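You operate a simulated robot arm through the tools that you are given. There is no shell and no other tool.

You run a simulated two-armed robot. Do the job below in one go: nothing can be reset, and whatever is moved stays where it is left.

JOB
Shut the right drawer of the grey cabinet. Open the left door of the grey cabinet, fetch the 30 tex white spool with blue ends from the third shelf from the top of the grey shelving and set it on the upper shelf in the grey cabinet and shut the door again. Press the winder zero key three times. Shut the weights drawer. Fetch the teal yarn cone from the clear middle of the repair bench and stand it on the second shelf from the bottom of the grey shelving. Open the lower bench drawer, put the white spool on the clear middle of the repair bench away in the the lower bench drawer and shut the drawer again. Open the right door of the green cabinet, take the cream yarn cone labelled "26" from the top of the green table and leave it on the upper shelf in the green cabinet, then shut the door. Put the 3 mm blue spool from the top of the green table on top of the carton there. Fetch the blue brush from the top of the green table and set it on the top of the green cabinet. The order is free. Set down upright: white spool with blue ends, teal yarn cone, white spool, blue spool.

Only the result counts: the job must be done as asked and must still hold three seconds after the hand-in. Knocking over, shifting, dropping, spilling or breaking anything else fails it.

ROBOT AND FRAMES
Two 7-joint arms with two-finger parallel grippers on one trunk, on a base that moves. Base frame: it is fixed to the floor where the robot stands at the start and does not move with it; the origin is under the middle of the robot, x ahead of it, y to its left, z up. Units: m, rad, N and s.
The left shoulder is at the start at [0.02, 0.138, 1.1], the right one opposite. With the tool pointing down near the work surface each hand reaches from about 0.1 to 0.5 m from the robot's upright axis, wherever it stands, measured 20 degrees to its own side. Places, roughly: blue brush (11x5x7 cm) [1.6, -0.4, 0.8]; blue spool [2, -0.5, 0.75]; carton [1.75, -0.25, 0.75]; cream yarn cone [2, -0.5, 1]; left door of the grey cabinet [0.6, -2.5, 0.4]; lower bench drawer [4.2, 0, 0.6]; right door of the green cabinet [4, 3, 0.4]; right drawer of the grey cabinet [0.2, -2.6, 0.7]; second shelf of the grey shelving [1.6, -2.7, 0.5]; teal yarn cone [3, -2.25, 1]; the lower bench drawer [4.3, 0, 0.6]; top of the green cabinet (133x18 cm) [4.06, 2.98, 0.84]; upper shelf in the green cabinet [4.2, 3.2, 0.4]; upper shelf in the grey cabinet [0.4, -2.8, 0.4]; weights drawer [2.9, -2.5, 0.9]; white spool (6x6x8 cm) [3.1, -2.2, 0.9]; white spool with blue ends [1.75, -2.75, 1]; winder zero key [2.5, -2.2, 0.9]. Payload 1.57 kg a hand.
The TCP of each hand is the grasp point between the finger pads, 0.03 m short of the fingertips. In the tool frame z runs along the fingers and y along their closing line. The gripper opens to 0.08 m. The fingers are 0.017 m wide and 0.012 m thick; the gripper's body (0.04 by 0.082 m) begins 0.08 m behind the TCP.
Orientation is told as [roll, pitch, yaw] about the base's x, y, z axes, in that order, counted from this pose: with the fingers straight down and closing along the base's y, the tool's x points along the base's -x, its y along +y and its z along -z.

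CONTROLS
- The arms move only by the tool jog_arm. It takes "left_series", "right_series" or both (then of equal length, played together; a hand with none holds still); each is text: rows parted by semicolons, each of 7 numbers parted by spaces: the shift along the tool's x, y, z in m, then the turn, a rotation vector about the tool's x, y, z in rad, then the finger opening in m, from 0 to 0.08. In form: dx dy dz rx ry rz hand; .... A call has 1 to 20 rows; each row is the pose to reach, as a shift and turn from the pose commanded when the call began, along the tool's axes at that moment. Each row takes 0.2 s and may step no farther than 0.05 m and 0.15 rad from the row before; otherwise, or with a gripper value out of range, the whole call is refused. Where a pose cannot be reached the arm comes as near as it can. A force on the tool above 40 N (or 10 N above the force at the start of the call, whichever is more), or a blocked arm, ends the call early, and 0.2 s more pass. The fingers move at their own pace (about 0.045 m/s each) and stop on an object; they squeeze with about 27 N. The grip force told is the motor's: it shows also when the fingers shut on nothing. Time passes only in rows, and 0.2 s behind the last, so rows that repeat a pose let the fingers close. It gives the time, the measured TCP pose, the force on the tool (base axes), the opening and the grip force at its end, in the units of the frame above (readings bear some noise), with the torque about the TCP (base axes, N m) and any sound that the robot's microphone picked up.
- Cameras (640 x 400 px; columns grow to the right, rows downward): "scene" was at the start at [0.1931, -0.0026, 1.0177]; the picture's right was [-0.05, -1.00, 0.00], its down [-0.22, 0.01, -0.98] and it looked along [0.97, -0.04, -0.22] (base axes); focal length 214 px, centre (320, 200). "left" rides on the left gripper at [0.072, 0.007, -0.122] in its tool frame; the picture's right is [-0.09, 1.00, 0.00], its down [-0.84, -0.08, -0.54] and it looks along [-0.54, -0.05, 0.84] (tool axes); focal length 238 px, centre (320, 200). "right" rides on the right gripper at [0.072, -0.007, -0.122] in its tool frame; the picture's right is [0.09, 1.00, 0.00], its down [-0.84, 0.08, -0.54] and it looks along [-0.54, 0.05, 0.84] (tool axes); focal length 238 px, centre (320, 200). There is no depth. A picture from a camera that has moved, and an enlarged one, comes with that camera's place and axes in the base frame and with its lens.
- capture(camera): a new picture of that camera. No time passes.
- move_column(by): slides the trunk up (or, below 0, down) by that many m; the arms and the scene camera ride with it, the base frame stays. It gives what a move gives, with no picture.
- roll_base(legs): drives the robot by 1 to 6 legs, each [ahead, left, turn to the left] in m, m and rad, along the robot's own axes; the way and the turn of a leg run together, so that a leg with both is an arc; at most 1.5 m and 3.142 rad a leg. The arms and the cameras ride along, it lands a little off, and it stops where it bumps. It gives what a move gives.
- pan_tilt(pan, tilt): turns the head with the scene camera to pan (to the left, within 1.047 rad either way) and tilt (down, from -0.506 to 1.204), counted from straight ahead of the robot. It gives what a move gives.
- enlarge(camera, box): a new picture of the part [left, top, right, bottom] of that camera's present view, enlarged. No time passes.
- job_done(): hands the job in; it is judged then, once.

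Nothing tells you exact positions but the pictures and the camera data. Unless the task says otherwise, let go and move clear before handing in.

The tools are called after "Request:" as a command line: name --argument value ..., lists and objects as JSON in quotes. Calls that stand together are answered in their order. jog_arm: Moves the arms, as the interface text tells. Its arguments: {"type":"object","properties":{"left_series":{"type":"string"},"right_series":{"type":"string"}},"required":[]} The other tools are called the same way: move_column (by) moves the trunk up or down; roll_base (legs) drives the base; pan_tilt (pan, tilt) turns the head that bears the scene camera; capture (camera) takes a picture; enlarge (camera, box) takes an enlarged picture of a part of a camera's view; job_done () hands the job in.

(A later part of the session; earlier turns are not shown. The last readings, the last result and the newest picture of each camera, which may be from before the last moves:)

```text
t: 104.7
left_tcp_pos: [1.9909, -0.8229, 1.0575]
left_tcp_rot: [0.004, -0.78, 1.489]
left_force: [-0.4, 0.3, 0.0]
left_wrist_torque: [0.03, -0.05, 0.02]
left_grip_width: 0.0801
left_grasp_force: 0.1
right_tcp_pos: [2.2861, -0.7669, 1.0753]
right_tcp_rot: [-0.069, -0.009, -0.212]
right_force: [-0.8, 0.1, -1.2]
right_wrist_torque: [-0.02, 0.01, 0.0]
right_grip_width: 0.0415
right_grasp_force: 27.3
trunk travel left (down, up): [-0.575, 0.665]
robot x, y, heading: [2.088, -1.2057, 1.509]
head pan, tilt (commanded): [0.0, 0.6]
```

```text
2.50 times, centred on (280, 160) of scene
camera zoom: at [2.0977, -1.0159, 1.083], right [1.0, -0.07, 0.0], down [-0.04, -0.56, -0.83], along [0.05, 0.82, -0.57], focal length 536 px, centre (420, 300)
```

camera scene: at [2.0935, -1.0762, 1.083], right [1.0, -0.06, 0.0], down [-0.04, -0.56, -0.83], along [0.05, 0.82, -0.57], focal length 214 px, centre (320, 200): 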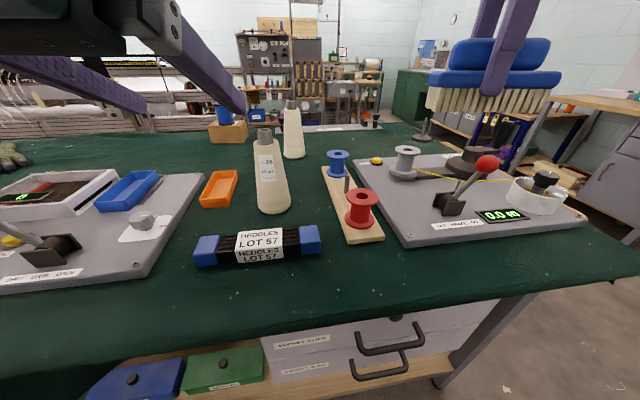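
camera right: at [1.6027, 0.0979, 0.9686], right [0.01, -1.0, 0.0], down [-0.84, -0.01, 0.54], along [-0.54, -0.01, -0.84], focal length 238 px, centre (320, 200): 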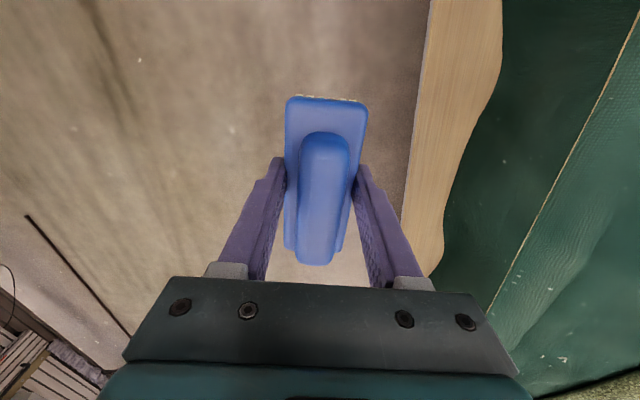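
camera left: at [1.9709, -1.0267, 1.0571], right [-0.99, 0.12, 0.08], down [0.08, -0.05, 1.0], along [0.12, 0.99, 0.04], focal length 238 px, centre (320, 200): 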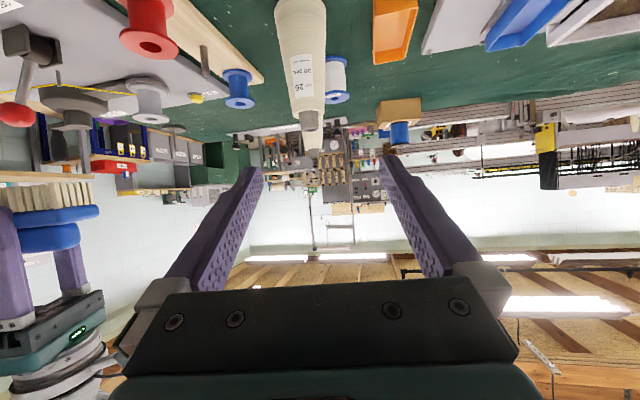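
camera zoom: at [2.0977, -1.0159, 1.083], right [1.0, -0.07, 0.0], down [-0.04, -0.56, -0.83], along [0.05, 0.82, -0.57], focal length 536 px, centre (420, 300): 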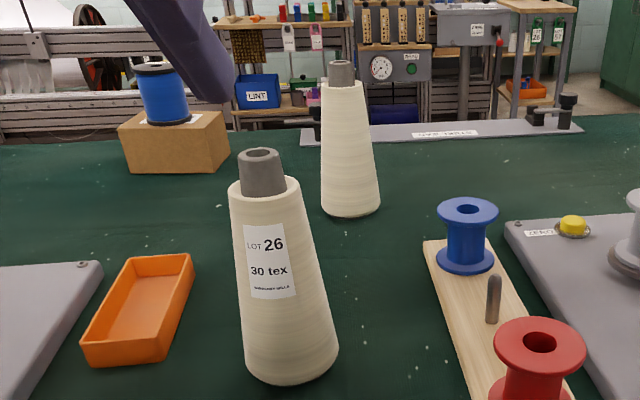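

Tip triangulates to (2.021, -0.688, 0.970). I approach along the tool direction in two stages, checking midway.

Request:
jog_arm --left_series "0.0114 -0.0152 0.03 0 0 0 0.08; 0.0114 -0.0152 0.07 0 0 0 0.08; 0.0114 -0.0152 0.11 0 0 0 0.08; 0.0114 -0.0152 0.15 0 0 0 0.08; 0.0114 -0.0152 0.15 0 0 0 0.08"

Request:
capture --camera "left"

Request:
capture --camera "scene"

```text
t: 105.9
left_tcp_pos: [2.0148, -0.7253, 0.9418]
left_tcp_rot: [0.007, -0.784, 1.489]
left_force: [-0.1, 0.4, -0.6]
left_wrist_torque: [0.0, -0.01, 0.0]
left_grip_width: 0.0801
left_grasp_force: 0.0
right_tcp_pos: [2.2859, -0.766, 1.0751]
right_tcp_rot: [-0.069, -0.008, -0.211]
right_force: [0.4, -0.9, -0.3]
right_wrist_torque: [0.04, 0.03, -0.03]
right_grip_width: 0.0414
right_grasp_force: 27.1
trunk travel left (down, up): [-0.575, 0.665]
robot x, y, heading: [2.0869, -1.2053, 1.506]
head pan, tilt (commanded): [0.0, 0.6]
```

```text
taken
camera left: at [2.0, -0.8624, 0.9766], right [-0.99, 0.14, 0.07], down [0.1, 0.2, 0.97], along [0.12, 0.97, -0.21], focal length 238 px, centre (320, 200)
```

left: 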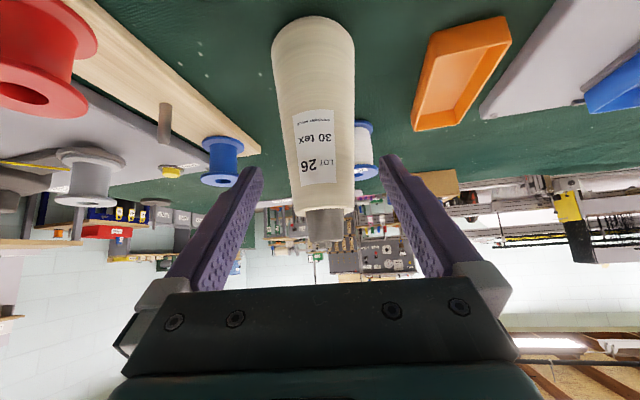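

```text
taken
camera scene: at [2.0977, -1.0159, 1.083], right [1.0, -0.07, 0.0], down [-0.04, -0.56, -0.83], along [0.05, 0.82, -0.57], focal length 214 px, centre (320, 200)
```

scene: 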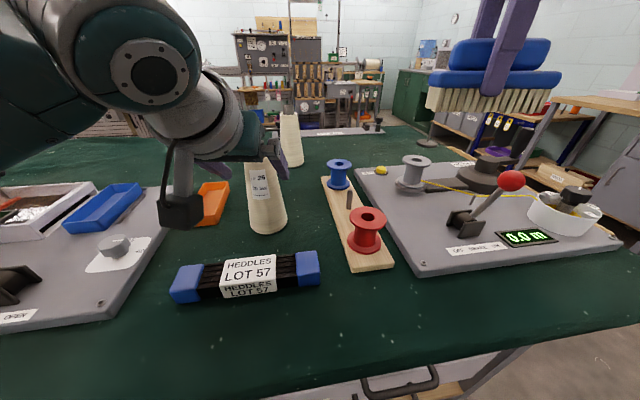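

The cone sits centred between the open fingers. I finish the approach and close.

Request:
jog_arm --left_series "0 0 0.035 0 0 0 0.08; 0 0 0.065 0 0 0 0.08; 0 0 0.065 0 0 0 0.06; 0 0 0.065 0 0 0 0.04; 0 0 0.065 0 0 0 0.03; 0 0 0.065 0 0 0 0.03; 0 0 0.065 0 0 0 0.03; 0 0 0.065 0 0 0 0.03"

Request:
capture --camera "left"

Request:
capture --camera "scene"

```text
t: 107.7
left_tcp_pos: [2.0203, -0.6823, 0.8997]
left_tcp_rot: [0.007, -0.784, 1.49]
left_force: [-0.1, 1.1, 0.3]
left_wrist_torque: [0.08, 0.0, 0.03]
left_grip_width: 0.0563
left_grasp_force: 27.8
right_tcp_pos: [2.2856, -0.7666, 1.0751]
right_tcp_rot: [-0.068, -0.009, -0.213]
right_force: [-0.2, 0.1, -0.6]
right_wrist_torque: [-0.03, 0.03, -0.01]
right_grip_width: 0.0414
right_grasp_force: 27.2
trunk travel left (down, up): [-0.575, 0.665]
robot x, y, heading: [2.0825, -1.2053, 1.503]
head pan, tilt (commanded): [0.0, 0.6]
```

```text
taken
camera left: at [2.0044, -0.8196, 0.934], right [-0.99, 0.14, 0.07], down [0.1, 0.2, 0.97], along [0.12, 0.97, -0.21], focal length 238 px, centre (320, 200)
```

left: 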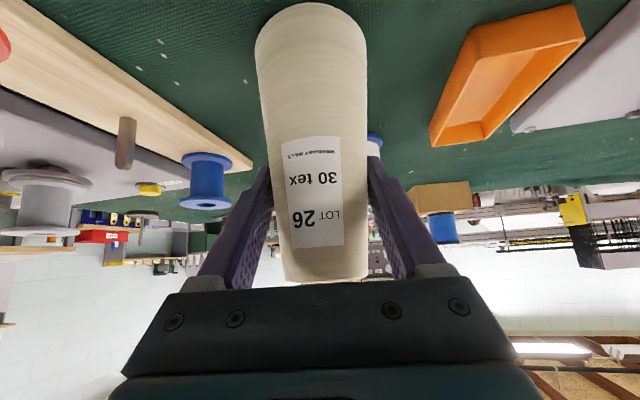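

```text
taken
camera scene: at [2.0977, -1.016, 1.083], right [1.0, -0.07, 0.0], down [-0.04, -0.56, -0.82], along [0.05, 0.82, -0.57], focal length 214 px, centre (320, 200)
```

scene: 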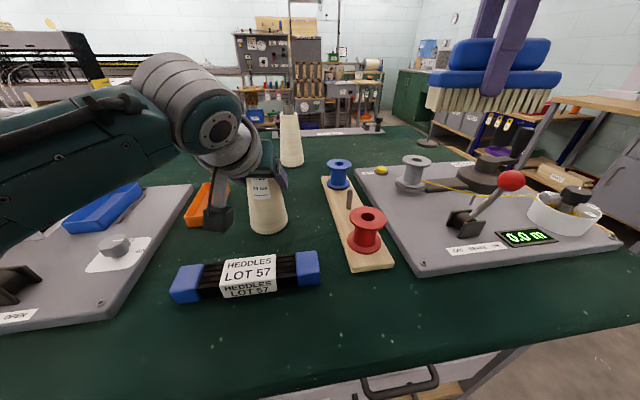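

The cone is held (56 mm). I lift with the column, then back away from the table.

Request:
move_column --by 0.25

Request:
capture --camera "scene"

```text
t: 110.3
left_tcp_pos: [2.0196, -0.6812, 1.1489]
left_tcp_rot: [0.005, -0.784, 1.491]
left_force: [0.8, -0.5, -2.9]
left_wrist_torque: [0.01, -0.01, 0.01]
left_grip_width: 0.056
left_grasp_force: 27.2
right_tcp_pos: [2.2854, -0.7681, 1.3262]
right_tcp_rot: [-0.067, -0.009, -0.213]
right_force: [-0.3, -0.7, -0.5]
right_wrist_torque: [0.0, 0.02, 0.02]
right_grip_width: 0.0413
right_grasp_force: 27.5
trunk travel left (down, up): [-0.825, 0.415]
robot x, y, heading: [2.0827, -1.2068, 1.505]
head pan, tilt (commanded): [0.0, 0.6]
```

```text
taken
camera scene: at [2.0977, -1.016, 1.3329], right [1.0, -0.07, 0.0], down [-0.04, -0.56, -0.82], along [0.05, 0.82, -0.57], focal length 214 px, centre (320, 200)
```

scene: 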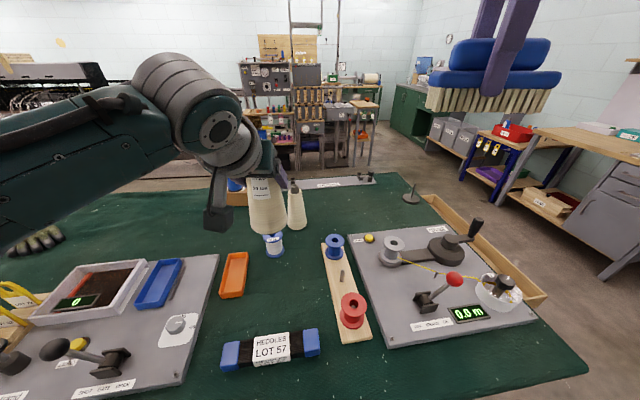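

The cone is lifted safely. I back away and go around the table's east end, then look north toward the green cabinet before continuing.

Request:
roll_base --legs '[[-0.25, 0, 0.06], [0, -1.2, 0]]'

Request:
pan_tilt --pan 0.0 --tilt 0.35

Request:
capture --camera "scene"

Request:
enlarge --camera "scene" --box '[300, 80, 540, 230]'

```text
t: 117.8
left_tcp_pos: [3.2064, -0.9718, 1.1498]
left_tcp_rot: [0.005, -0.784, 1.507]
left_force: [0.6, 0.3, -3.2]
left_wrist_torque: [-0.02, -0.05, -0.02]
left_grip_width: 0.0562
left_grasp_force: 27.0
right_tcp_pos: [3.4742, -1.0529, 1.3261]
right_tcp_rot: [-0.068, -0.009, -0.195]
right_force: [-0.4, 0.0, -0.7]
right_wrist_torque: [0.03, -0.02, 0.02]
right_grip_width: 0.0411
right_grasp_force: 27.4
trunk travel left (down, up): [-0.825, 0.415]
robot x, y, heading: [3.2816, -1.4947, 1.517]
head pan, tilt (commanded): [0.0, 0.6]
```

```text
t: 118.6
left_tcp_pos: [3.2059, -0.9713, 1.1488]
left_tcp_rot: [0.006, -0.784, 1.508]
left_force: [-1.0, 0.3, -3.1]
left_wrist_torque: [0.02, -0.05, 0.03]
left_grip_width: 0.056
left_grasp_force: 26.8
right_tcp_pos: [3.4734, -1.0518, 1.3262]
right_tcp_rot: [-0.067, -0.008, -0.198]
right_force: [0.4, 0.4, -1.0]
right_wrist_torque: [-0.03, 0.06, -0.01]
right_grip_width: 0.0414
right_grasp_force: 26.6
trunk travel left (down, up): [-0.825, 0.415]
robot x, y, heading: [3.2767, -1.4952, 1.521]
head pan, tilt (commanded): [0.0, 0.351]
```

```text
taken
camera scene: at [3.2901, -1.2986, 1.3557], right [1.0, -0.05, 0.0], down [-0.02, -0.34, -0.94], along [0.05, 0.94, -0.34], focal length 214 px, centre (320, 200)
```

scene: 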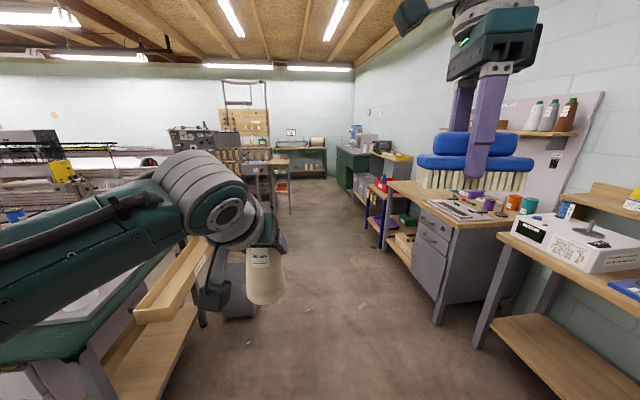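

```text
2.67 times, centred on (420, 155) of scene
camera zoom: at [3.2901, -1.2986, 1.3557], right [1.0, -0.05, 0.0], down [-0.02, -0.34, -0.94], along [0.05, 0.94, -0.34], focal length 572 px, centre (53, 320)
```

zoom: 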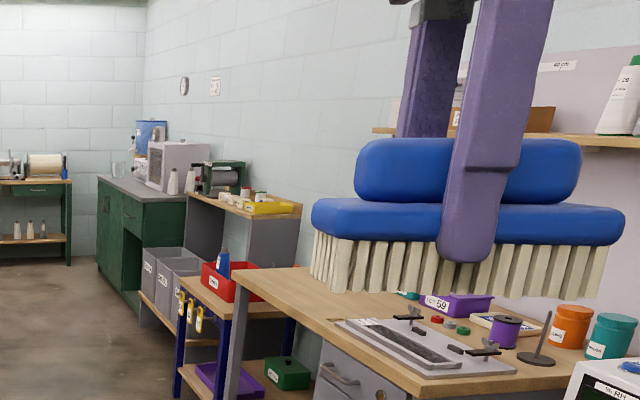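

The corridor is clear; the green cabinet stands in the far right corner with its front facing west. I drive north toward it.

Request:
roll_base --legs '[[1.5, 0, 0.05], [1.5, 0, 0], [0.5, 0, 0]]'

Request:
pan_tilt --pan -0.6 --tilt 0.5

Request:
capture --camera "scene"

```text
t: 135.2
left_tcp_pos: [3.1763, 2.441, 1.149]
left_tcp_rot: [0.005, -0.783, 1.566]
left_force: [-0.4, -0.6, -2.5]
left_wrist_torque: [0.01, -0.02, -0.03]
left_grip_width: 0.0557
left_grasp_force: 27.4
right_tcp_pos: [3.4489, 2.3775, 1.3254]
right_tcp_rot: [-0.068, -0.01, -0.136]
right_force: [0.0, 0.1, -1.0]
right_wrist_torque: [0.04, -0.01, 0.02]
right_grip_width: 0.0413
right_grasp_force: 27.6
trunk travel left (down, up): [-0.825, 0.415]
robot x, y, heading: [3.2803, 1.9224, 1.581]
head pan, tilt (commanded): [0.0, 0.351]
```

```text
t: 136.2
left_tcp_pos: [3.1763, 2.4404, 1.1487]
left_tcp_rot: [0.007, -0.783, 1.567]
left_force: [-0.8, 0.0, -3.4]
left_wrist_torque: [0.02, 0.04, -0.02]
left_grip_width: 0.0558
left_grasp_force: 26.9
right_tcp_pos: [3.4496, 2.3761, 1.3249]
right_tcp_rot: [-0.069, -0.011, -0.136]
right_force: [0.1, -0.1, -0.5]
right_wrist_torque: [0.05, 0.01, -0.02]
right_grip_width: 0.0413
right_grasp_force: 27.1
trunk travel left (down, up): [-0.825, 0.415]
robot x, y, heading: [3.283, 1.9264, 1.584]
head pan, tilt (commanded): [-0.6, 0.499]
```

```text
taken
camera scene: at [3.332, 2.1017, 1.3421], right [0.83, -0.56, 0.0], down [-0.27, -0.4, -0.88], along [0.49, 0.73, -0.48], focal length 214 px, centre (320, 200)
```

scene: 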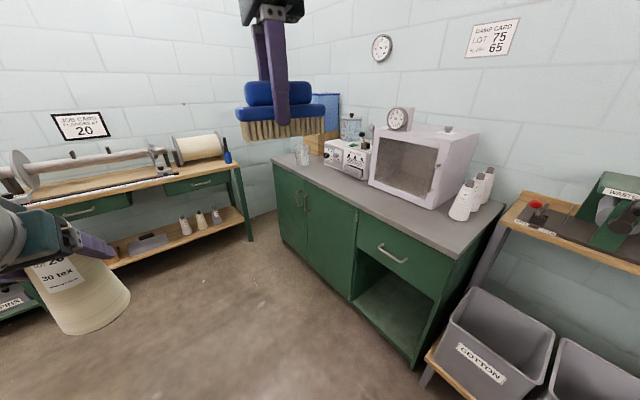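

The green cabinet: two doors at its left part (handles meet in the middle at about (3.91, 3.17, 0.7)), right door hinged near y≈2.71, with a free strip along the front of its top. I drive up and turn to face it.

Request:
roll_base --legs '[[0.8, 0, 0], [0, 0, -1.52]]'

Request:
pan_tilt --pan 0.1 --tilt 0.6

Request:
capture --camera "scene"

Request:
capture --camera "right"

```text
t: 144.1
left_tcp_pos: [3.7952, 2.822, 1.1486]
left_tcp_rot: [0.004, -0.783, 0.029]
left_force: [0.1, -0.3, -3.2]
left_wrist_torque: [0.02, 0.01, -0.01]
left_grip_width: 0.0561
left_grasp_force: 27.2
right_tcp_pos: [3.7399, 2.5481, 1.3245]
right_tcp_rot: [-0.07, -0.009, -1.672]
right_force: [0.1, 0.0, -1.6]
right_wrist_torque: [0.04, -0.01, -0.04]
right_grip_width: 0.0414
right_grasp_force: 27.2
trunk travel left (down, up): [-0.825, 0.415]
robot x, y, heading: [3.2821, 2.7036, 0.042]
head pan, tilt (commanded): [-0.6, 0.499]
```

```text
t: 145.2
left_tcp_pos: [3.7938, 2.8216, 1.1488]
left_tcp_rot: [0.004, -0.782, 0.031]
left_force: [-0.4, -0.2, -3.0]
left_wrist_torque: [-0.04, -0.02, 0.01]
left_grip_width: 0.056
left_grasp_force: 27.4
right_tcp_pos: [3.7385, 2.5487, 1.3262]
right_tcp_rot: [-0.068, -0.008, -1.672]
right_force: [-0.7, -0.7, -2.3]
right_wrist_torque: [0.01, -0.01, 0.02]
right_grip_width: 0.0412
right_grasp_force: 27.2
trunk travel left (down, up): [-0.825, 0.415]
robot x, y, heading: [3.2812, 2.6995, 0.044]
head pan, tilt (commanded): [0.099, 0.6]
```

```text
taken
camera scene: at [3.4693, 2.7187, 1.333], right [0.14, -0.99, 0.0], down [-0.56, -0.08, -0.82], along [0.82, 0.12, -0.57], focal length 214 px, centre (320, 200)
```

scene: 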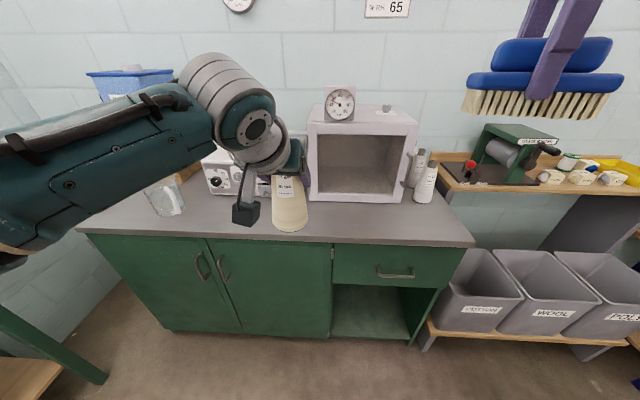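

```text
taken
camera right: at [3.7486, 2.6221, 1.4471], right [1.0, -0.01, -0.07], down [0.03, -0.84, 0.54], along [-0.06, -0.54, -0.84], focal length 238 px, centre (320, 200)
```

right: 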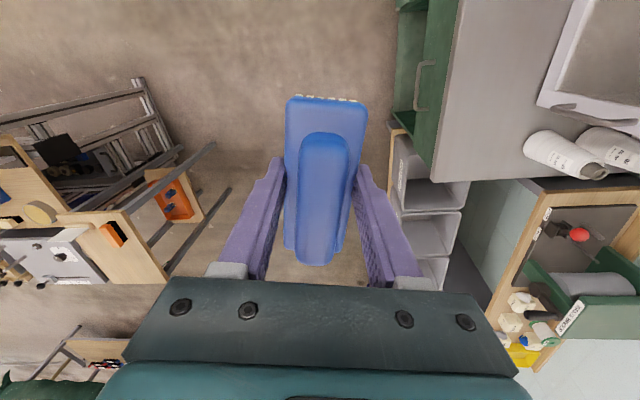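

I measure the cabinet front line (rotated about 0.096 rad), right door between y≈2.75 and 3.18, its handle near (3.91, 3.13, 0.69). I retract the left hand holding the cone, then drive in to set the brush on the front strip of the top.

Request:
jog_arm --left_series "0.005 0 -0.045 0 0 0 0.03; 0.01 0 -0.09 0 0 0 0.03; 0.016 0 -0.135 0 0 0 0.03; 0.022 0 -0.18 0 0 0 0.03; 0.022 0 -0.19 0 0 0 0.03; 0.022 0 -0.19 0 0 0 0.03"

```text
t: 146.6
left_tcp_pos: [3.6462, 2.8158, 1.2692]
left_tcp_rot: [0.008, -0.785, 0.029]
left_force: [-0.3, -0.4, -3.4]
left_wrist_torque: [-0.02, -0.05, 0.0]
left_grip_width: 0.0561
left_grasp_force: 27.1
right_tcp_pos: [3.7388, 2.5488, 1.325]
right_tcp_rot: [-0.069, -0.009, -1.674]
right_force: [0.1, -0.4, -1.0]
right_wrist_torque: [-0.02, 0.01, 0.0]
right_grip_width: 0.0414
right_grasp_force: 27.0
trunk travel left (down, up): [-0.825, 0.415]
robot x, y, heading: [3.2837, 2.6982, 0.046]
head pan, tilt (commanded): [0.099, 0.6]
```

Request:
roll_base --legs '[[0, 0.28, 0.05], [0.27, 0, 0]]'

Request:
capture --camera "scene"

Request:
capture --camera "right"

```text
t: 150.0
left_tcp_pos: [3.8926, 3.1326, 1.2687]
left_tcp_rot: [0.007, -0.781, 0.083]
left_force: [-0.3, 0.5, -2.4]
left_wrist_torque: [0.0, -0.02, 0.0]
left_grip_width: 0.0561
left_grasp_force: 27.2
right_tcp_pos: [3.9994, 2.8711, 1.3259]
right_tcp_rot: [-0.069, -0.009, -1.619]
right_force: [0.2, 0.6, -1.2]
right_wrist_torque: [-0.01, 0.03, 0.0]
right_grip_width: 0.0414
right_grasp_force: 27.1
trunk travel left (down, up): [-0.825, 0.415]
robot x, y, heading: [3.5355, 2.996, 0.095]
head pan, tilt (commanded): [0.099, 0.6]
```

```text
taken
camera scene: at [3.7209, 3.0259, 1.333], right [0.2, -0.98, 0.0], down [-0.55, -0.11, -0.82], along [0.81, 0.16, -0.57], focal length 214 px, centre (320, 200)
```

scene: 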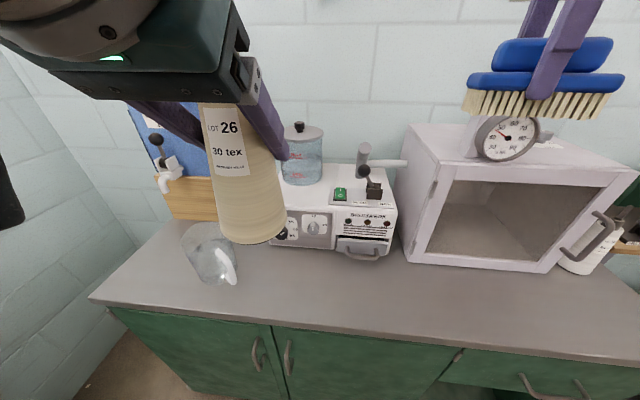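

```text
taken
camera right: at [4.0051, 2.9445, 1.4471], right [1.0, 0.04, -0.07], down [0.07, -0.84, 0.54], along [-0.03, -0.55, -0.84], focal length 238 px, centre (320, 200)
```

right: 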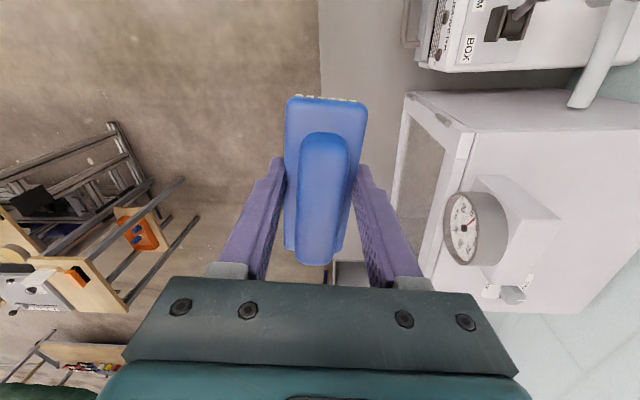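

The strip in front of the oven is free; the brush hand is almost over it. I lower the column and level the brush.

Request:
move_column --by -0.25

Request:
jog_arm --right_series "0 0.02 0 -0.035 0.005 0 0.03; 0 0.04 0 -0.069 0.009 0 0.03; 0 0.052 0 -0.069 0.009 0 0.03; 0 0.052 0 -0.069 0.009 0 0.03"

Request:
capture --camera "scene"

Request:
capture --camera "right"

```text
t: 152.6
left_tcp_pos: [3.8929, 3.1332, 1.0197]
left_tcp_rot: [0.007, -0.783, 0.084]
left_force: [0.4, -0.4, -3.0]
left_wrist_torque: [-0.02, -0.05, 0.03]
left_grip_width: 0.0559
left_grasp_force: 27.1
right_tcp_pos: [3.9997, 2.8696, 1.0747]
right_tcp_rot: [-0.069, -0.007, -1.619]
right_force: [0.2, -0.3, -1.1]
right_wrist_torque: [0.03, -0.01, -0.02]
right_grip_width: 0.0411
right_grasp_force: 26.7
trunk travel left (down, up): [-0.575, 0.665]
robot x, y, heading: [3.5343, 2.9967, 0.094]
head pan, tilt (commanded): [0.099, 0.6]
```

```text
t: 153.8
left_tcp_pos: [3.8929, 3.1325, 1.0188]
left_tcp_rot: [0.008, -0.781, 0.085]
left_force: [0.0, 0.4, -3.2]
left_wrist_torque: [-0.02, -0.03, -0.03]
left_grip_width: 0.0558
left_grasp_force: 27.2
right_tcp_pos: [4.0125, 2.8533, 1.0268]
right_tcp_rot: [-0.096, -0.015, -1.635]
right_force: [-0.6, 0.0, -0.8]
right_wrist_torque: [0.04, -0.01, 0.01]
right_grip_width: 0.0414
right_grasp_force: 27.5
right hand out of reach, approached as far as the arm can: row 1, 2, 3, 4
trunk travel left (down, up): [-0.575, 0.665]
robot x, y, heading: [3.5385, 2.9976, 0.097]
head pan, tilt (commanded): [0.099, 0.6]
stopped in row 4 (right hand): the arm was blocked; the commanded pose is now the measured one
```

```text
taken
camera scene: at [3.7209, 3.0259, 1.083], right [0.2, -0.98, 0.0], down [-0.55, -0.11, -0.82], along [0.81, 0.16, -0.57], focal length 214 px, centre (320, 200)
```

scene: 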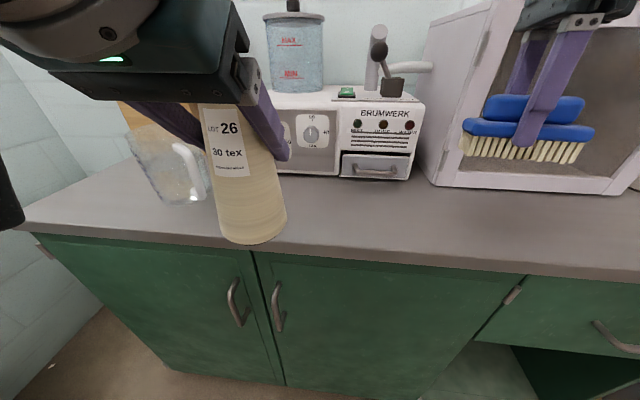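

```text
taken
camera right: at [4.0221, 2.9287, 1.1481], right [0.99, 0.03, -0.1], down [0.08, -0.84, 0.54], along [-0.07, -0.55, -0.83], focal length 238 px, centre (320, 200)
```

right: 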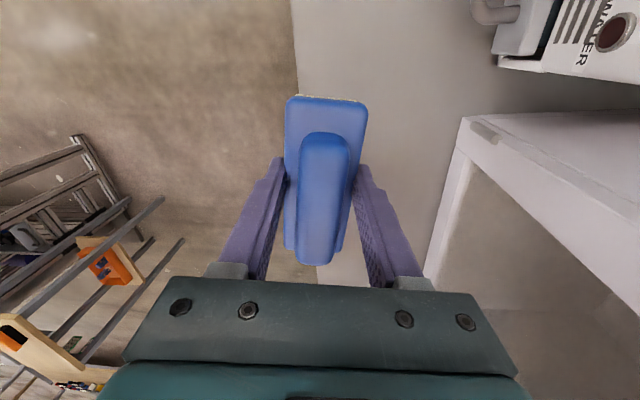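

The arm is near its upper reach limit there; going down frees it. I lower the brush while levelling it.

Request:
jog_arm --right_series "0 0 0.03 -0.03 0.005 0 0.03; 0 0 0.06 -0.06 0.01 0 0.03; 0 0.01 0.08 -0.096 0.015 0 0.03; 0 0.02 0.08 -0.096 0.015 0 0.03; 0 0.02 0.08 -0.096 0.015 0 0.03"

Request:
capture --camera "scene"

Request:
capture --camera "right"

```text
t: 155.0
left_tcp_pos: [3.8922, 3.1328, 1.019]
left_tcp_rot: [0.005, -0.782, 0.083]
left_force: [-0.4, 0.6, -2.6]
left_wrist_torque: [0.0, 0.0, -0.01]
left_grip_width: 0.056
left_grasp_force: 26.8
right_tcp_pos: [4.0259, 2.8526, 0.9454]
right_tcp_rot: [0.003, 0.0, -1.634]
right_force: [0.7, 0.0, -1.0]
right_wrist_torque: [0.01, -0.01, 0.02]
right_grip_width: 0.0416
right_grasp_force: 27.0
trunk travel left (down, up): [-0.575, 0.665]
robot x, y, heading: [3.5362, 2.9928, 0.097]
head pan, tilt (commanded): [0.099, 0.6]
```

```text
taken
camera scene: at [3.7209, 3.0259, 1.083], right [0.2, -0.98, 0.0], down [-0.55, -0.11, -0.82], along [0.81, 0.16, -0.57], focal length 214 px, centre (320, 200)
```

scene: 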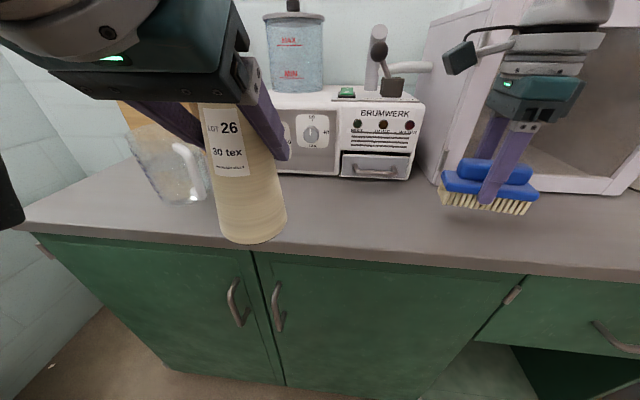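

```text
taken
camera right: at [4.023, 2.9253, 1.0673], right [1.0, 0.03, 0.0], down [0.02, -0.84, 0.54], along [0.02, -0.54, -0.84], focal length 238 px, centre (320, 200)
```

right: 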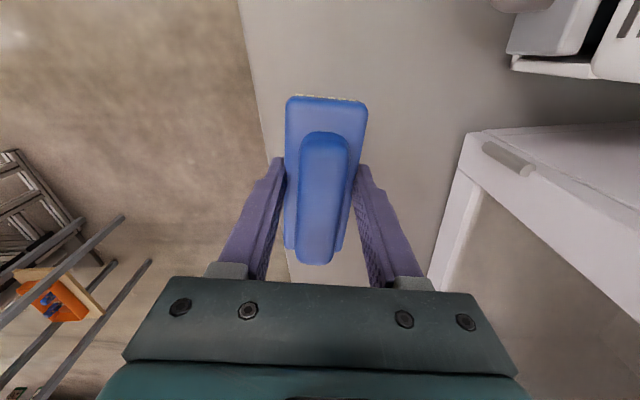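

The brush is level over the strip. I lower it to contact.

Request:
jog_arm --right_series "0 0.01 0.03 0 0 0 0.03; 0 0.015 0.045 0 0 0 0.03; 0 0.015 0.05 0 0 0 0.03; 0 0.015 0.05 0 0 0 0.03"

Request:
enlarge --camera "scene" --box '[400, 100, 580, 250]'

```text
t: 156.0
left_tcp_pos: [3.8921, 3.1318, 1.0197]
left_tcp_rot: [0.006, -0.783, 0.083]
left_force: [-0.4, 0.3, -3.1]
left_wrist_torque: [0.0, 0.02, 0.02]
left_grip_width: 0.0561
left_grasp_force: 27.1
right_tcp_pos: [4.0261, 2.8478, 0.8978]
right_tcp_rot: [0.003, 0.001, -1.633]
right_force: [-0.1, -0.6, -1.2]
right_wrist_torque: [0.0, 0.02, -0.01]
right_grip_width: 0.0411
right_grasp_force: 26.7
right hand out of reach, approached as far as the arm can: row 1, 2, 3, 4
trunk travel left (down, up): [-0.575, 0.665]
robot x, y, heading: [3.5337, 2.9967, 0.096]
head pan, tilt (commanded): [0.099, 0.6]
```

```text
2.67 times, centred on (490, 175) of scene
camera zoom: at [3.7209, 3.0259, 1.083], right [0.2, -0.98, 0.0], down [-0.55, -0.11, -0.82], along [0.81, 0.16, -0.57], focal length 572 px, centre (-133, 267)
```

zoom: 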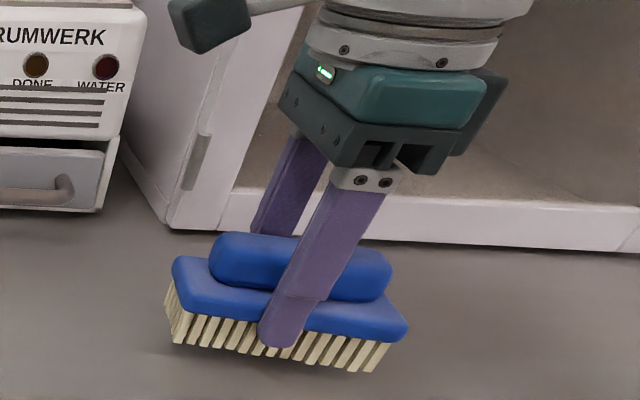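

Request:
jog_arm --right_series "0 -0.014 0.004 0 0 0 0.03; 0 -0.014 0.008 0 0 0 0.03; 0 -0.014 0.011 0 0 0 0.03; 0 -0.014 0.011 0 0 0 0.03"

```text
t: 157.0
left_tcp_pos: [3.892, 3.1337, 1.0181]
left_tcp_rot: [0.006, -0.781, 0.085]
left_force: [0.6, -0.4, -4.0]
left_wrist_torque: [-0.02, 0.0, 0.0]
left_grip_width: 0.0559
left_grasp_force: 27.2
right_tcp_pos: [4.0128, 2.8486, 0.8881]
right_tcp_rot: [0.004, 0.001, -1.637]
right_force: [0.3, -0.7, -1.1]
right_wrist_torque: [-0.02, -0.03, -0.02]
right_grip_width: 0.0412
right_grasp_force: 27.4
trunk travel left (down, up): [-0.575, 0.665]
robot x, y, heading: [3.5338, 2.9967, 0.095]
head pan, tilt (commanded): [0.099, 0.6]
```

Request:
jog_arm --right_series "0 0.006 0.003 0 0 0 0.03; 0 0.006 0.006 0 0 0 0.03; 0 0.006 0.008 0 0 0 0.03; 0 0.006 0.008 0 0 0 0.03"

Request:
enlarge --camera "scene" --box '[400, 100, 580, 250]'

```text
t: 158.0
left_tcp_pos: [3.8937, 3.1335, 1.0186]
left_tcp_rot: [0.005, -0.783, 0.084]
left_force: [-0.3, 0.2, -2.8]
left_wrist_torque: [0.01, 0.02, 0.01]
left_grip_width: 0.056
left_grasp_force: 27.3
right_tcp_pos: [4.0195, 2.849, 0.8798]
right_tcp_rot: [0.006, 0.002, -1.633]
right_force: [2.2, -0.4, 4.4]
right_wrist_torque: [-0.03, 0.05, 0.04]
right_grip_width: 0.0412
right_grasp_force: 27.2
trunk travel left (down, up): [-0.575, 0.665]
robot x, y, heading: [3.535, 2.994, 0.102]
head pan, tilt (commanded): [0.099, 0.6]
```

```text
2.67 times, centred on (490, 175) of scene
camera zoom: at [3.7218, 3.0257, 1.083], right [0.2, -0.98, 0.0], down [-0.55, -0.11, -0.83], along [0.81, 0.16, -0.56], focal length 572 px, centre (-133, 267)
```

zoom: 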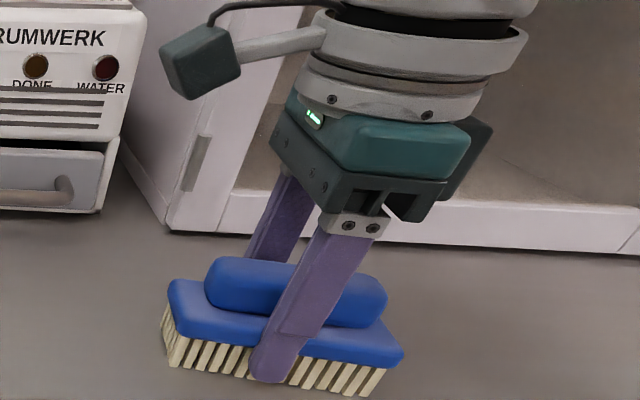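

Contact felt at 0.880. I open the fingers and rise straight up.

Request:
jog_arm --right_series "0 0 -0.001 0 0 0 0.06; 0 0 -0.001 0 0 0 0.08; 0 0 -0.001 0 0 0 0.08; 0 0 -0.001 0 0 0 0.08; 0 0 -0.03 0 0 0 0.08; 0 0 -0.06 0 0 0 0.08; 0 0 -0.06 0 0 0 0.08"

Request:
capture --camera "scene"

Request:
capture --camera "right"

```text
t: 159.6
left_tcp_pos: [3.8922, 3.1325, 1.0191]
left_tcp_rot: [0.006, -0.781, 0.084]
left_force: [0.1, -0.3, -2.4]
left_wrist_torque: [0.0, -0.02, 0.01]
left_grip_width: 0.0559
left_grasp_force: 27.3
right_tcp_pos: [4.0177, 2.8505, 0.9397]
right_tcp_rot: [0.004, 0.002, -1.634]
right_force: [-0.2, -0.3, -0.6]
right_wrist_torque: [0.01, 0.0, 0.02]
right_grip_width: 0.0801
right_grasp_force: 0.1
trunk travel left (down, up): [-0.575, 0.665]
robot x, y, heading: [3.536, 2.9962, 0.097]
head pan, tilt (commanded): [0.099, 0.6]
```

```text
taken
camera scene: at [3.721, 3.0259, 1.083], right [0.2, -0.98, 0.0], down [-0.55, -0.11, -0.82], along [0.81, 0.16, -0.57], focal length 214 px, centre (320, 200)
```

scene: 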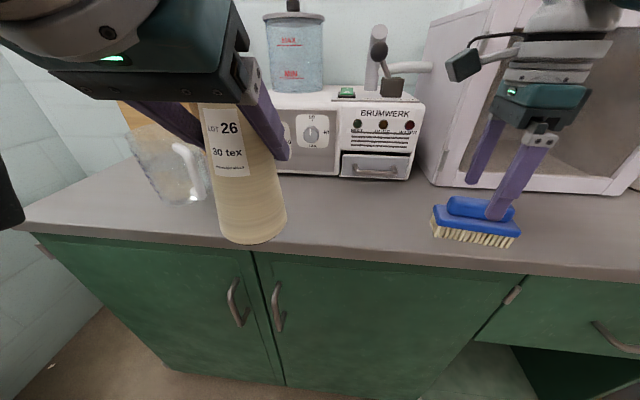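

```text
taken
camera right: at [4.015, 2.9224, 1.0614], right [1.0, 0.03, 0.0], down [0.02, -0.84, 0.54], along [0.02, -0.54, -0.84], focal length 238 px, centre (320, 200)
```

right: 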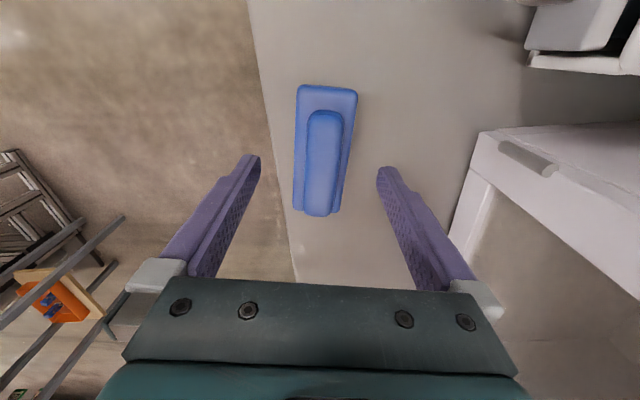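

The brush rests on the cabinet top. Now the right door: I zoom on its handle to measure it.

Request:
enlarge --camera "scene" --box '[200, 240, 360, 360]'

Request:
enlarge --camera "scene" --box '[420, 240, 580, 360]'

```text
3.33 times, centred on (280, 300) of scene
camera zoom: at [3.721, 3.0259, 1.083], right [0.2, -0.98, 0.0], down [-0.55, -0.11, -0.82], along [0.81, 0.16, -0.57], focal length 715 px, centre (453, -133)
```

zoom: 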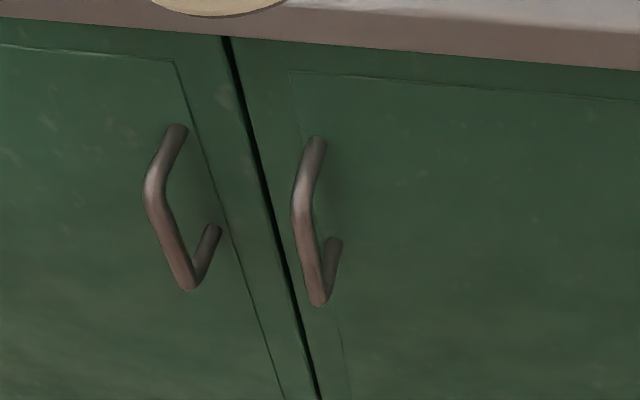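

```text
3.33 times, centred on (500, 300) of scene
camera zoom: at [3.721, 3.0259, 1.083], right [0.2, -0.98, 0.0], down [-0.55, -0.11, -0.82], along [0.81, 0.16, -0.57], focal length 715 px, centre (-280, -133)
```

zoom: 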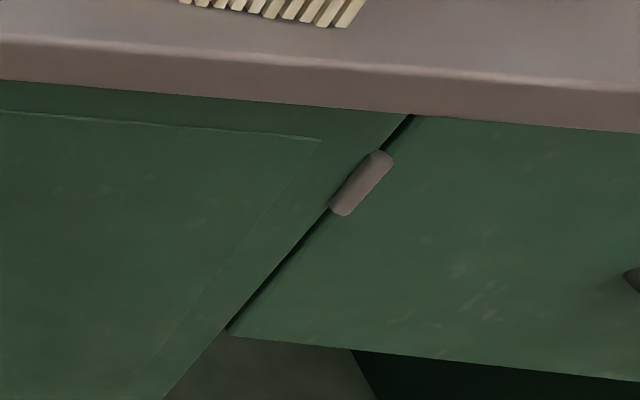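

The handle is a vertical U-bar. I raise the column so the fingers clear the brush, then back off to make room for the door swing.

Request:
move_column --by 0.12

Request:
roll_base --legs '[[-0.22, 0, 0], [0, 0.1, 0]]'

Request:
jog_arm --right_series "0 -0.02 0 0 0 -0.14 0.08; 0 -0.04 0 0 0 -0.28 0.08; 0 -0.06 0 0 0 -0.42 0.08; 0 -0.08 0 0 0 -0.56 0.08; 0 -0.1 0 0 0 -0.7 0.08; 0 -0.1 0 0 0 -0.84 0.08; 0 -0.1 0 0 0 -0.98 0.08; 0 -0.1 0 0 0 -1.12 0.08; 0 -0.1 0 0 0 -1.26 0.08; 0 -0.1 0 0 0 -1.4 0.08; 0 -0.1 0 0 0 -1.54 0.08; 0 -0.1 0 0 0 -1.68 0.08; 0 -0.1 0 0 0 -1.73 0.08; 0 -0.1 0 0 0 -1.73 0.08"

Request:
capture --camera "scene"

```text
t: 161.1
left_tcp_pos: [3.8925, 3.1324, 1.139]
left_tcp_rot: [0.008, -0.783, 0.085]
left_force: [-0.1, -0.8, -2.9]
left_wrist_torque: [-0.01, 0.01, 0.03]
left_grip_width: 0.0559
left_grasp_force: 26.6
right_tcp_pos: [4.0179, 2.8499, 1.0589]
right_tcp_rot: [0.003, 0.004, -1.633]
right_force: [-0.1, 0.3, 0.9]
right_wrist_torque: [0.01, -0.01, -0.02]
right_grip_width: 0.0802
right_grasp_force: 0.0
trunk travel left (down, up): [-0.695, 0.545]
robot x, y, heading: [3.5381, 3.0021, 0.097]
head pan, tilt (commanded): [0.099, 0.6]
```

```text
t: 163.6
left_tcp_pos: [3.6612, 3.209, 1.1389]
left_tcp_rot: [0.009, -0.782, 0.078]
left_force: [-0.6, -0.1, -2.6]
left_wrist_torque: [-0.01, -0.01, 0.02]
left_grip_width: 0.0561
left_grasp_force: 26.7
right_tcp_pos: [3.7843, 2.9235, 1.0591]
right_tcp_rot: [0.004, 0.001, -1.639]
right_force: [0.4, -0.4, 0.4]
right_wrist_torque: [-0.01, -0.01, 0.0]
right_grip_width: 0.0799
right_grasp_force: 0.1
trunk travel left (down, up): [-0.695, 0.545]
robot x, y, heading: [3.304, 3.0763, 0.094]
head pan, tilt (commanded): [0.099, 0.6]
```

```text
t: 166.6
left_tcp_pos: [3.6618, 3.2078, 1.1386]
left_tcp_rot: [0.008, -0.781, 0.078]
left_force: [0.7, 0.5, -1.9]
left_wrist_torque: [-0.04, 0.01, -0.05]
left_grip_width: 0.0559
left_grasp_force: 27.2
right_tcp_pos: [3.685, 2.9314, 1.0587]
right_tcp_rot: [-0.001, -0.004, 0.093]
right_force: [0.8, -0.5, 0.1]
right_wrist_torque: [0.0, -0.03, 0.01]
right_grip_width: 0.08
right_grasp_force: 0.1
trunk travel left (down, up): [-0.695, 0.545]
robot x, y, heading: [3.3058, 3.074, 0.097]
head pan, tilt (commanded): [0.099, 0.6]
```

```text
taken
camera scene: at [3.489, 3.1025, 1.203], right [0.19, -0.98, 0.0], down [-0.55, -0.11, -0.82], along [0.81, 0.16, -0.57], focal length 214 px, centre (320, 200)
```

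scene: 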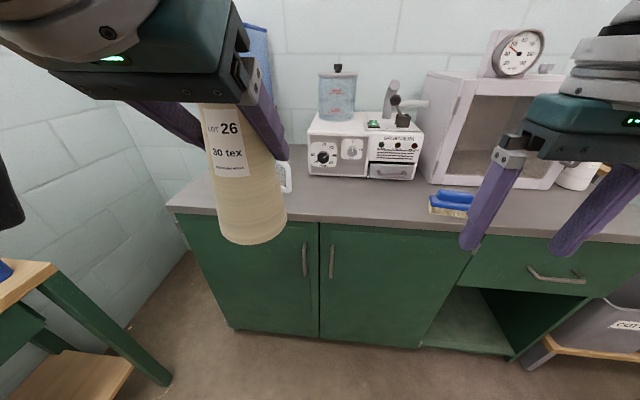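

Good frontal view. I zoom on the handle and hinge for accurate positions.

Request:
enlarge --camera "scene" --box '[280, 210, 380, 300]'

Request:
enlarge --camera "scene" --box '[400, 200, 520, 290]'

```text
4.44 times, centred on (330, 255) of scene
camera zoom: at [3.489, 3.1025, 1.203], right [0.19, -0.98, 0.0], down [-0.55, -0.11, -0.82], along [0.81, 0.16, -0.57], focal length 953 px, centre (276, -44)
```

zoom: 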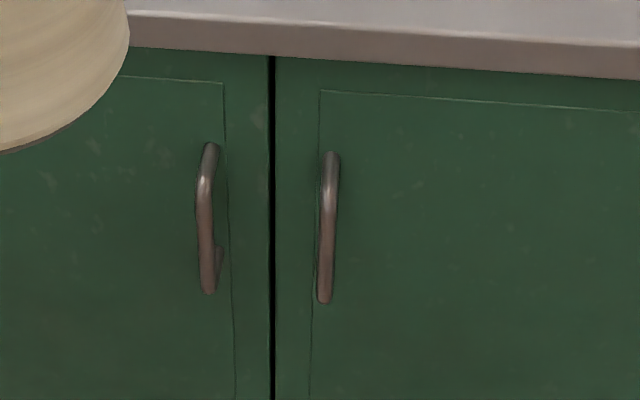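

```text
4.44 times, centred on (460, 245) of scene
camera zoom: at [3.489, 3.1025, 1.203], right [0.19, -0.98, 0.0], down [-0.55, -0.11, -0.82], along [0.81, 0.16, -0.57], focal length 953 px, centre (-302, 0)
```

zoom: 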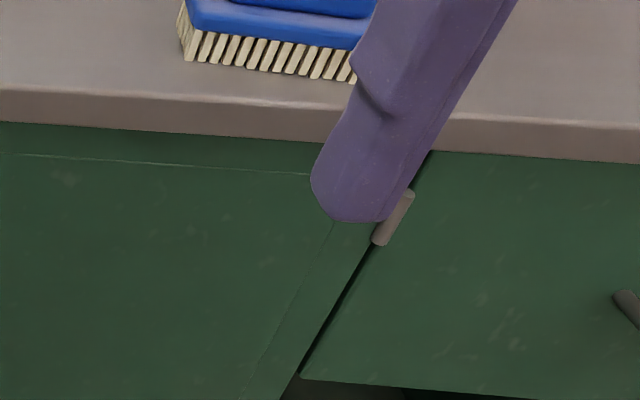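

Handle bar found at (3.919, 3.152), z 0.60–0.72, standing 4 cm off the door; hinge at about (3.99, 2.748). Before lowering the trunk I check the left side for the north bench versus my left elbow.

Request:
pan_tilt --pan 1.0 --tilt 0.6

Request:
capture --camera "scene"

```text
t: 167.8
left_tcp_pos: [3.661, 3.2093, 1.1387]
left_tcp_rot: [0.007, -0.782, 0.078]
left_force: [-0.1, 0.1, -2.9]
left_wrist_torque: [-0.03, -0.04, -0.03]
left_grip_width: 0.0559
left_grasp_force: 27.0
right_tcp_pos: [3.6854, 2.9322, 1.0589]
right_tcp_rot: [0.001, -0.004, 0.09]
right_force: [0.1, 0.5, 0.4]
right_wrist_torque: [-0.01, 0.02, -0.02]
right_grip_width: 0.0798
right_grasp_force: 0.1
trunk travel left (down, up): [-0.695, 0.545]
robot x, y, heading: [3.3056, 3.0746, 0.095]
head pan, tilt (commanded): [1.0, 0.6]
```

```text
taken
camera scene: at [3.4429, 3.164, 1.203], right [0.89, -0.46, 0.0], down [-0.26, -0.5, -0.82], along [0.38, 0.73, -0.57], focal length 214 px, centre (320, 200)
```

scene: 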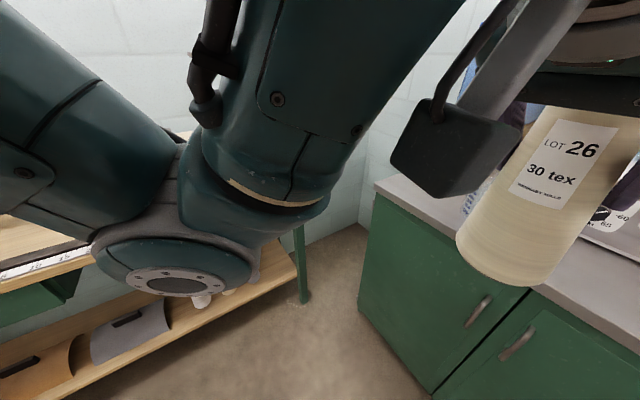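

The bench leaves enough room. Since both hands would crowd the handle, I'll park the cone briefly on the clear front strip of the cabinet top, between jar and brush, then open the door. I drive forward and lower.

Request:
roll_base --legs '[[0.2, 0, 0]]'

Request:
pan_tilt --pan 0.1 --tilt 0.6

Request:
move_column --by -0.1

Request:
capture --camera "scene"

```text
t: 169.4
left_tcp_pos: [3.8589, 3.2251, 1.1383]
left_tcp_rot: [0.008, -0.784, 0.076]
left_force: [-0.6, -0.2, -2.8]
left_wrist_torque: [0.0, -0.05, -0.02]
left_grip_width: 0.0556
left_grasp_force: 26.6
right_tcp_pos: [3.88, 2.9481, 1.0593]
right_tcp_rot: [0.0, -0.004, 0.087]
right_force: [-0.9, 0.7, 0.5]
right_wrist_torque: [-0.04, -0.01, 0.01]
right_grip_width: 0.08
right_grasp_force: 0.1
trunk travel left (down, up): [-0.695, 0.545]
robot x, y, heading: [3.5013, 3.0904, 0.088]
head pan, tilt (commanded): [1.0, 0.6]
```

```text
t: 170.6
left_tcp_pos: [3.8569, 3.2247, 1.139]
left_tcp_rot: [0.005, -0.783, 0.076]
left_force: [0.0, 0.1, -2.5]
left_wrist_torque: [0.01, 0.0, 0.02]
left_grip_width: 0.0556
left_grasp_force: 27.2
right_tcp_pos: [3.8802, 2.9492, 1.0582]
right_tcp_rot: [-0.001, -0.004, 0.088]
right_force: [0.2, 0.5, 0.2]
right_wrist_torque: [0.03, 0.02, 0.0]
right_grip_width: 0.08
right_grasp_force: 0.0
trunk travel left (down, up): [-0.695, 0.545]
robot x, y, heading: [3.5017, 3.0918, 0.087]
head pan, tilt (commanded): [0.099, 0.6]
```

```text
t: 171.9
left_tcp_pos: [3.8576, 3.2251, 1.0388]
left_tcp_rot: [0.007, -0.781, 0.075]
left_force: [-0.2, -0.7, -2.4]
left_wrist_torque: [0.02, 0.02, -0.03]
left_grip_width: 0.0557
left_grasp_force: 26.9
right_tcp_pos: [3.8813, 2.9486, 0.9576]
right_tcp_rot: [0.0, -0.002, 0.087]
right_force: [-0.2, -0.1, 0.3]
right_wrist_torque: [-0.01, 0.06, -0.02]
right_grip_width: 0.0799
right_grasp_force: 0.0
trunk travel left (down, up): [-0.595, 0.645]
robot x, y, heading: [3.502, 3.0893, 0.088]
head pan, tilt (commanded): [0.099, 0.6]
```

```text
taken
camera scene: at [3.6859, 3.1201, 1.103], right [0.19, -0.98, 0.0], down [-0.55, -0.11, -0.82], along [0.81, 0.16, -0.57], focal length 214 px, centre (320, 200)
```

scene: 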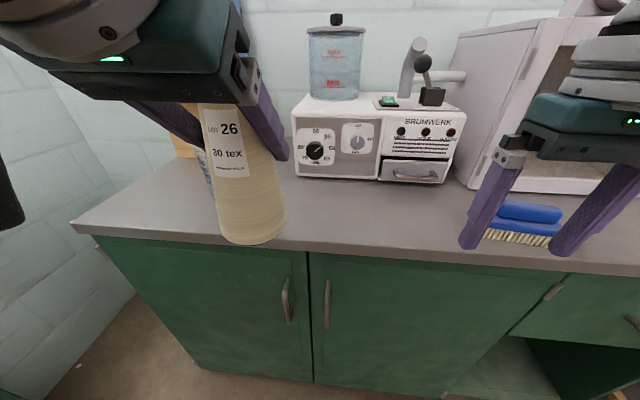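

Request:
jog_arm --left_series "-0.0105 -0.0135 0.035 0 0 0 0.03; -0.021 -0.027 0.07 0 0 0 0.03; -0.0316 -0.0406 0.105 0 0 0 0.03; -0.042 -0.054 0.14 0 0 0 0.03; -0.0526 -0.0677 0.175 0 0 0 0.03; -0.0526 -0.0677 0.175 0 0 0 0.03"

Request:
capture --camera "scene"

```text
t: 173.3
left_tcp_pos: [4.0274, 3.173, 0.9516]
left_tcp_rot: [0.004, -0.782, 0.075]
left_force: [-0.1, -0.4, -2.3]
left_wrist_torque: [0.0, -0.02, -0.01]
left_grip_width: 0.0559
left_grasp_force: 27.3
right_tcp_pos: [3.88, 2.9479, 0.9593]
right_tcp_rot: [0.001, -0.002, 0.088]
right_force: [0.7, 0.2, 0.2]
right_wrist_torque: [0.0, -0.01, -0.01]
right_grip_width: 0.0801
right_grasp_force: 0.0
trunk travel left (down, up): [-0.595, 0.645]
robot x, y, heading: [3.5017, 3.0941, 0.091]
head pan, tilt (commanded): [0.099, 0.6]
```

```text
taken
camera scene: at [3.6857, 3.1202, 1.103], right [0.19, -0.98, 0.0], down [-0.56, -0.11, -0.82], along [0.81, 0.16, -0.57], focal length 214 px, centre (320, 200)
```

scene: 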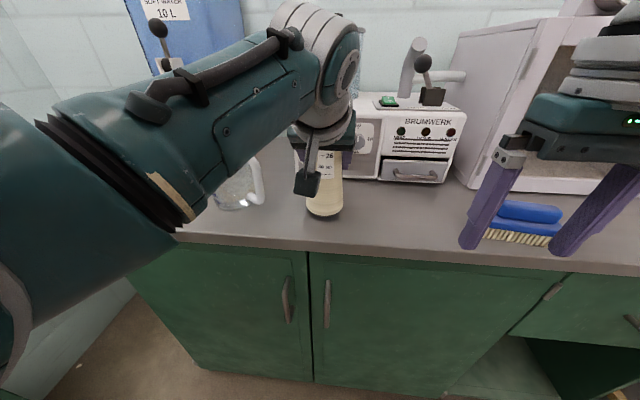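

Request:
jog_arm --left_series "0.007 0 0.0071 0 0 0 0.03; 0.0113 0 0.0114 0 0 0 0.03; 0.0134 0 0.0135 0 0 0 0.03; 0.0134 0 0.0135 0 0 0 0.03"

```text
t: 174.2
left_tcp_pos: [4.0282, 3.1745, 0.9404]
left_tcp_rot: [0.007, -0.804, 0.073]
left_force: [-3.8, 2.6, 7.9]
left_wrist_torque: [0.08, 0.13, 0.08]
left_grip_width: 0.0558
left_grasp_force: 26.7
right_tcp_pos: [3.8809, 2.95, 0.959]
right_tcp_rot: [-0.001, -0.004, 0.089]
right_force: [-0.2, 0.0, -0.1]
right_wrist_torque: [-0.02, 0.0, 0.01]
right_grip_width: 0.08
right_grasp_force: 0.0
trunk travel left (down, up): [-0.595, 0.645]
robot x, y, heading: [3.4998, 3.0937, 0.097]
head pan, tilt (commanded): [0.099, 0.6]
stopped in row 4 (left hand): the force on the tool passed its limit at 41 N (the readings are from after the stop); the commanded pose is now the measured one
```

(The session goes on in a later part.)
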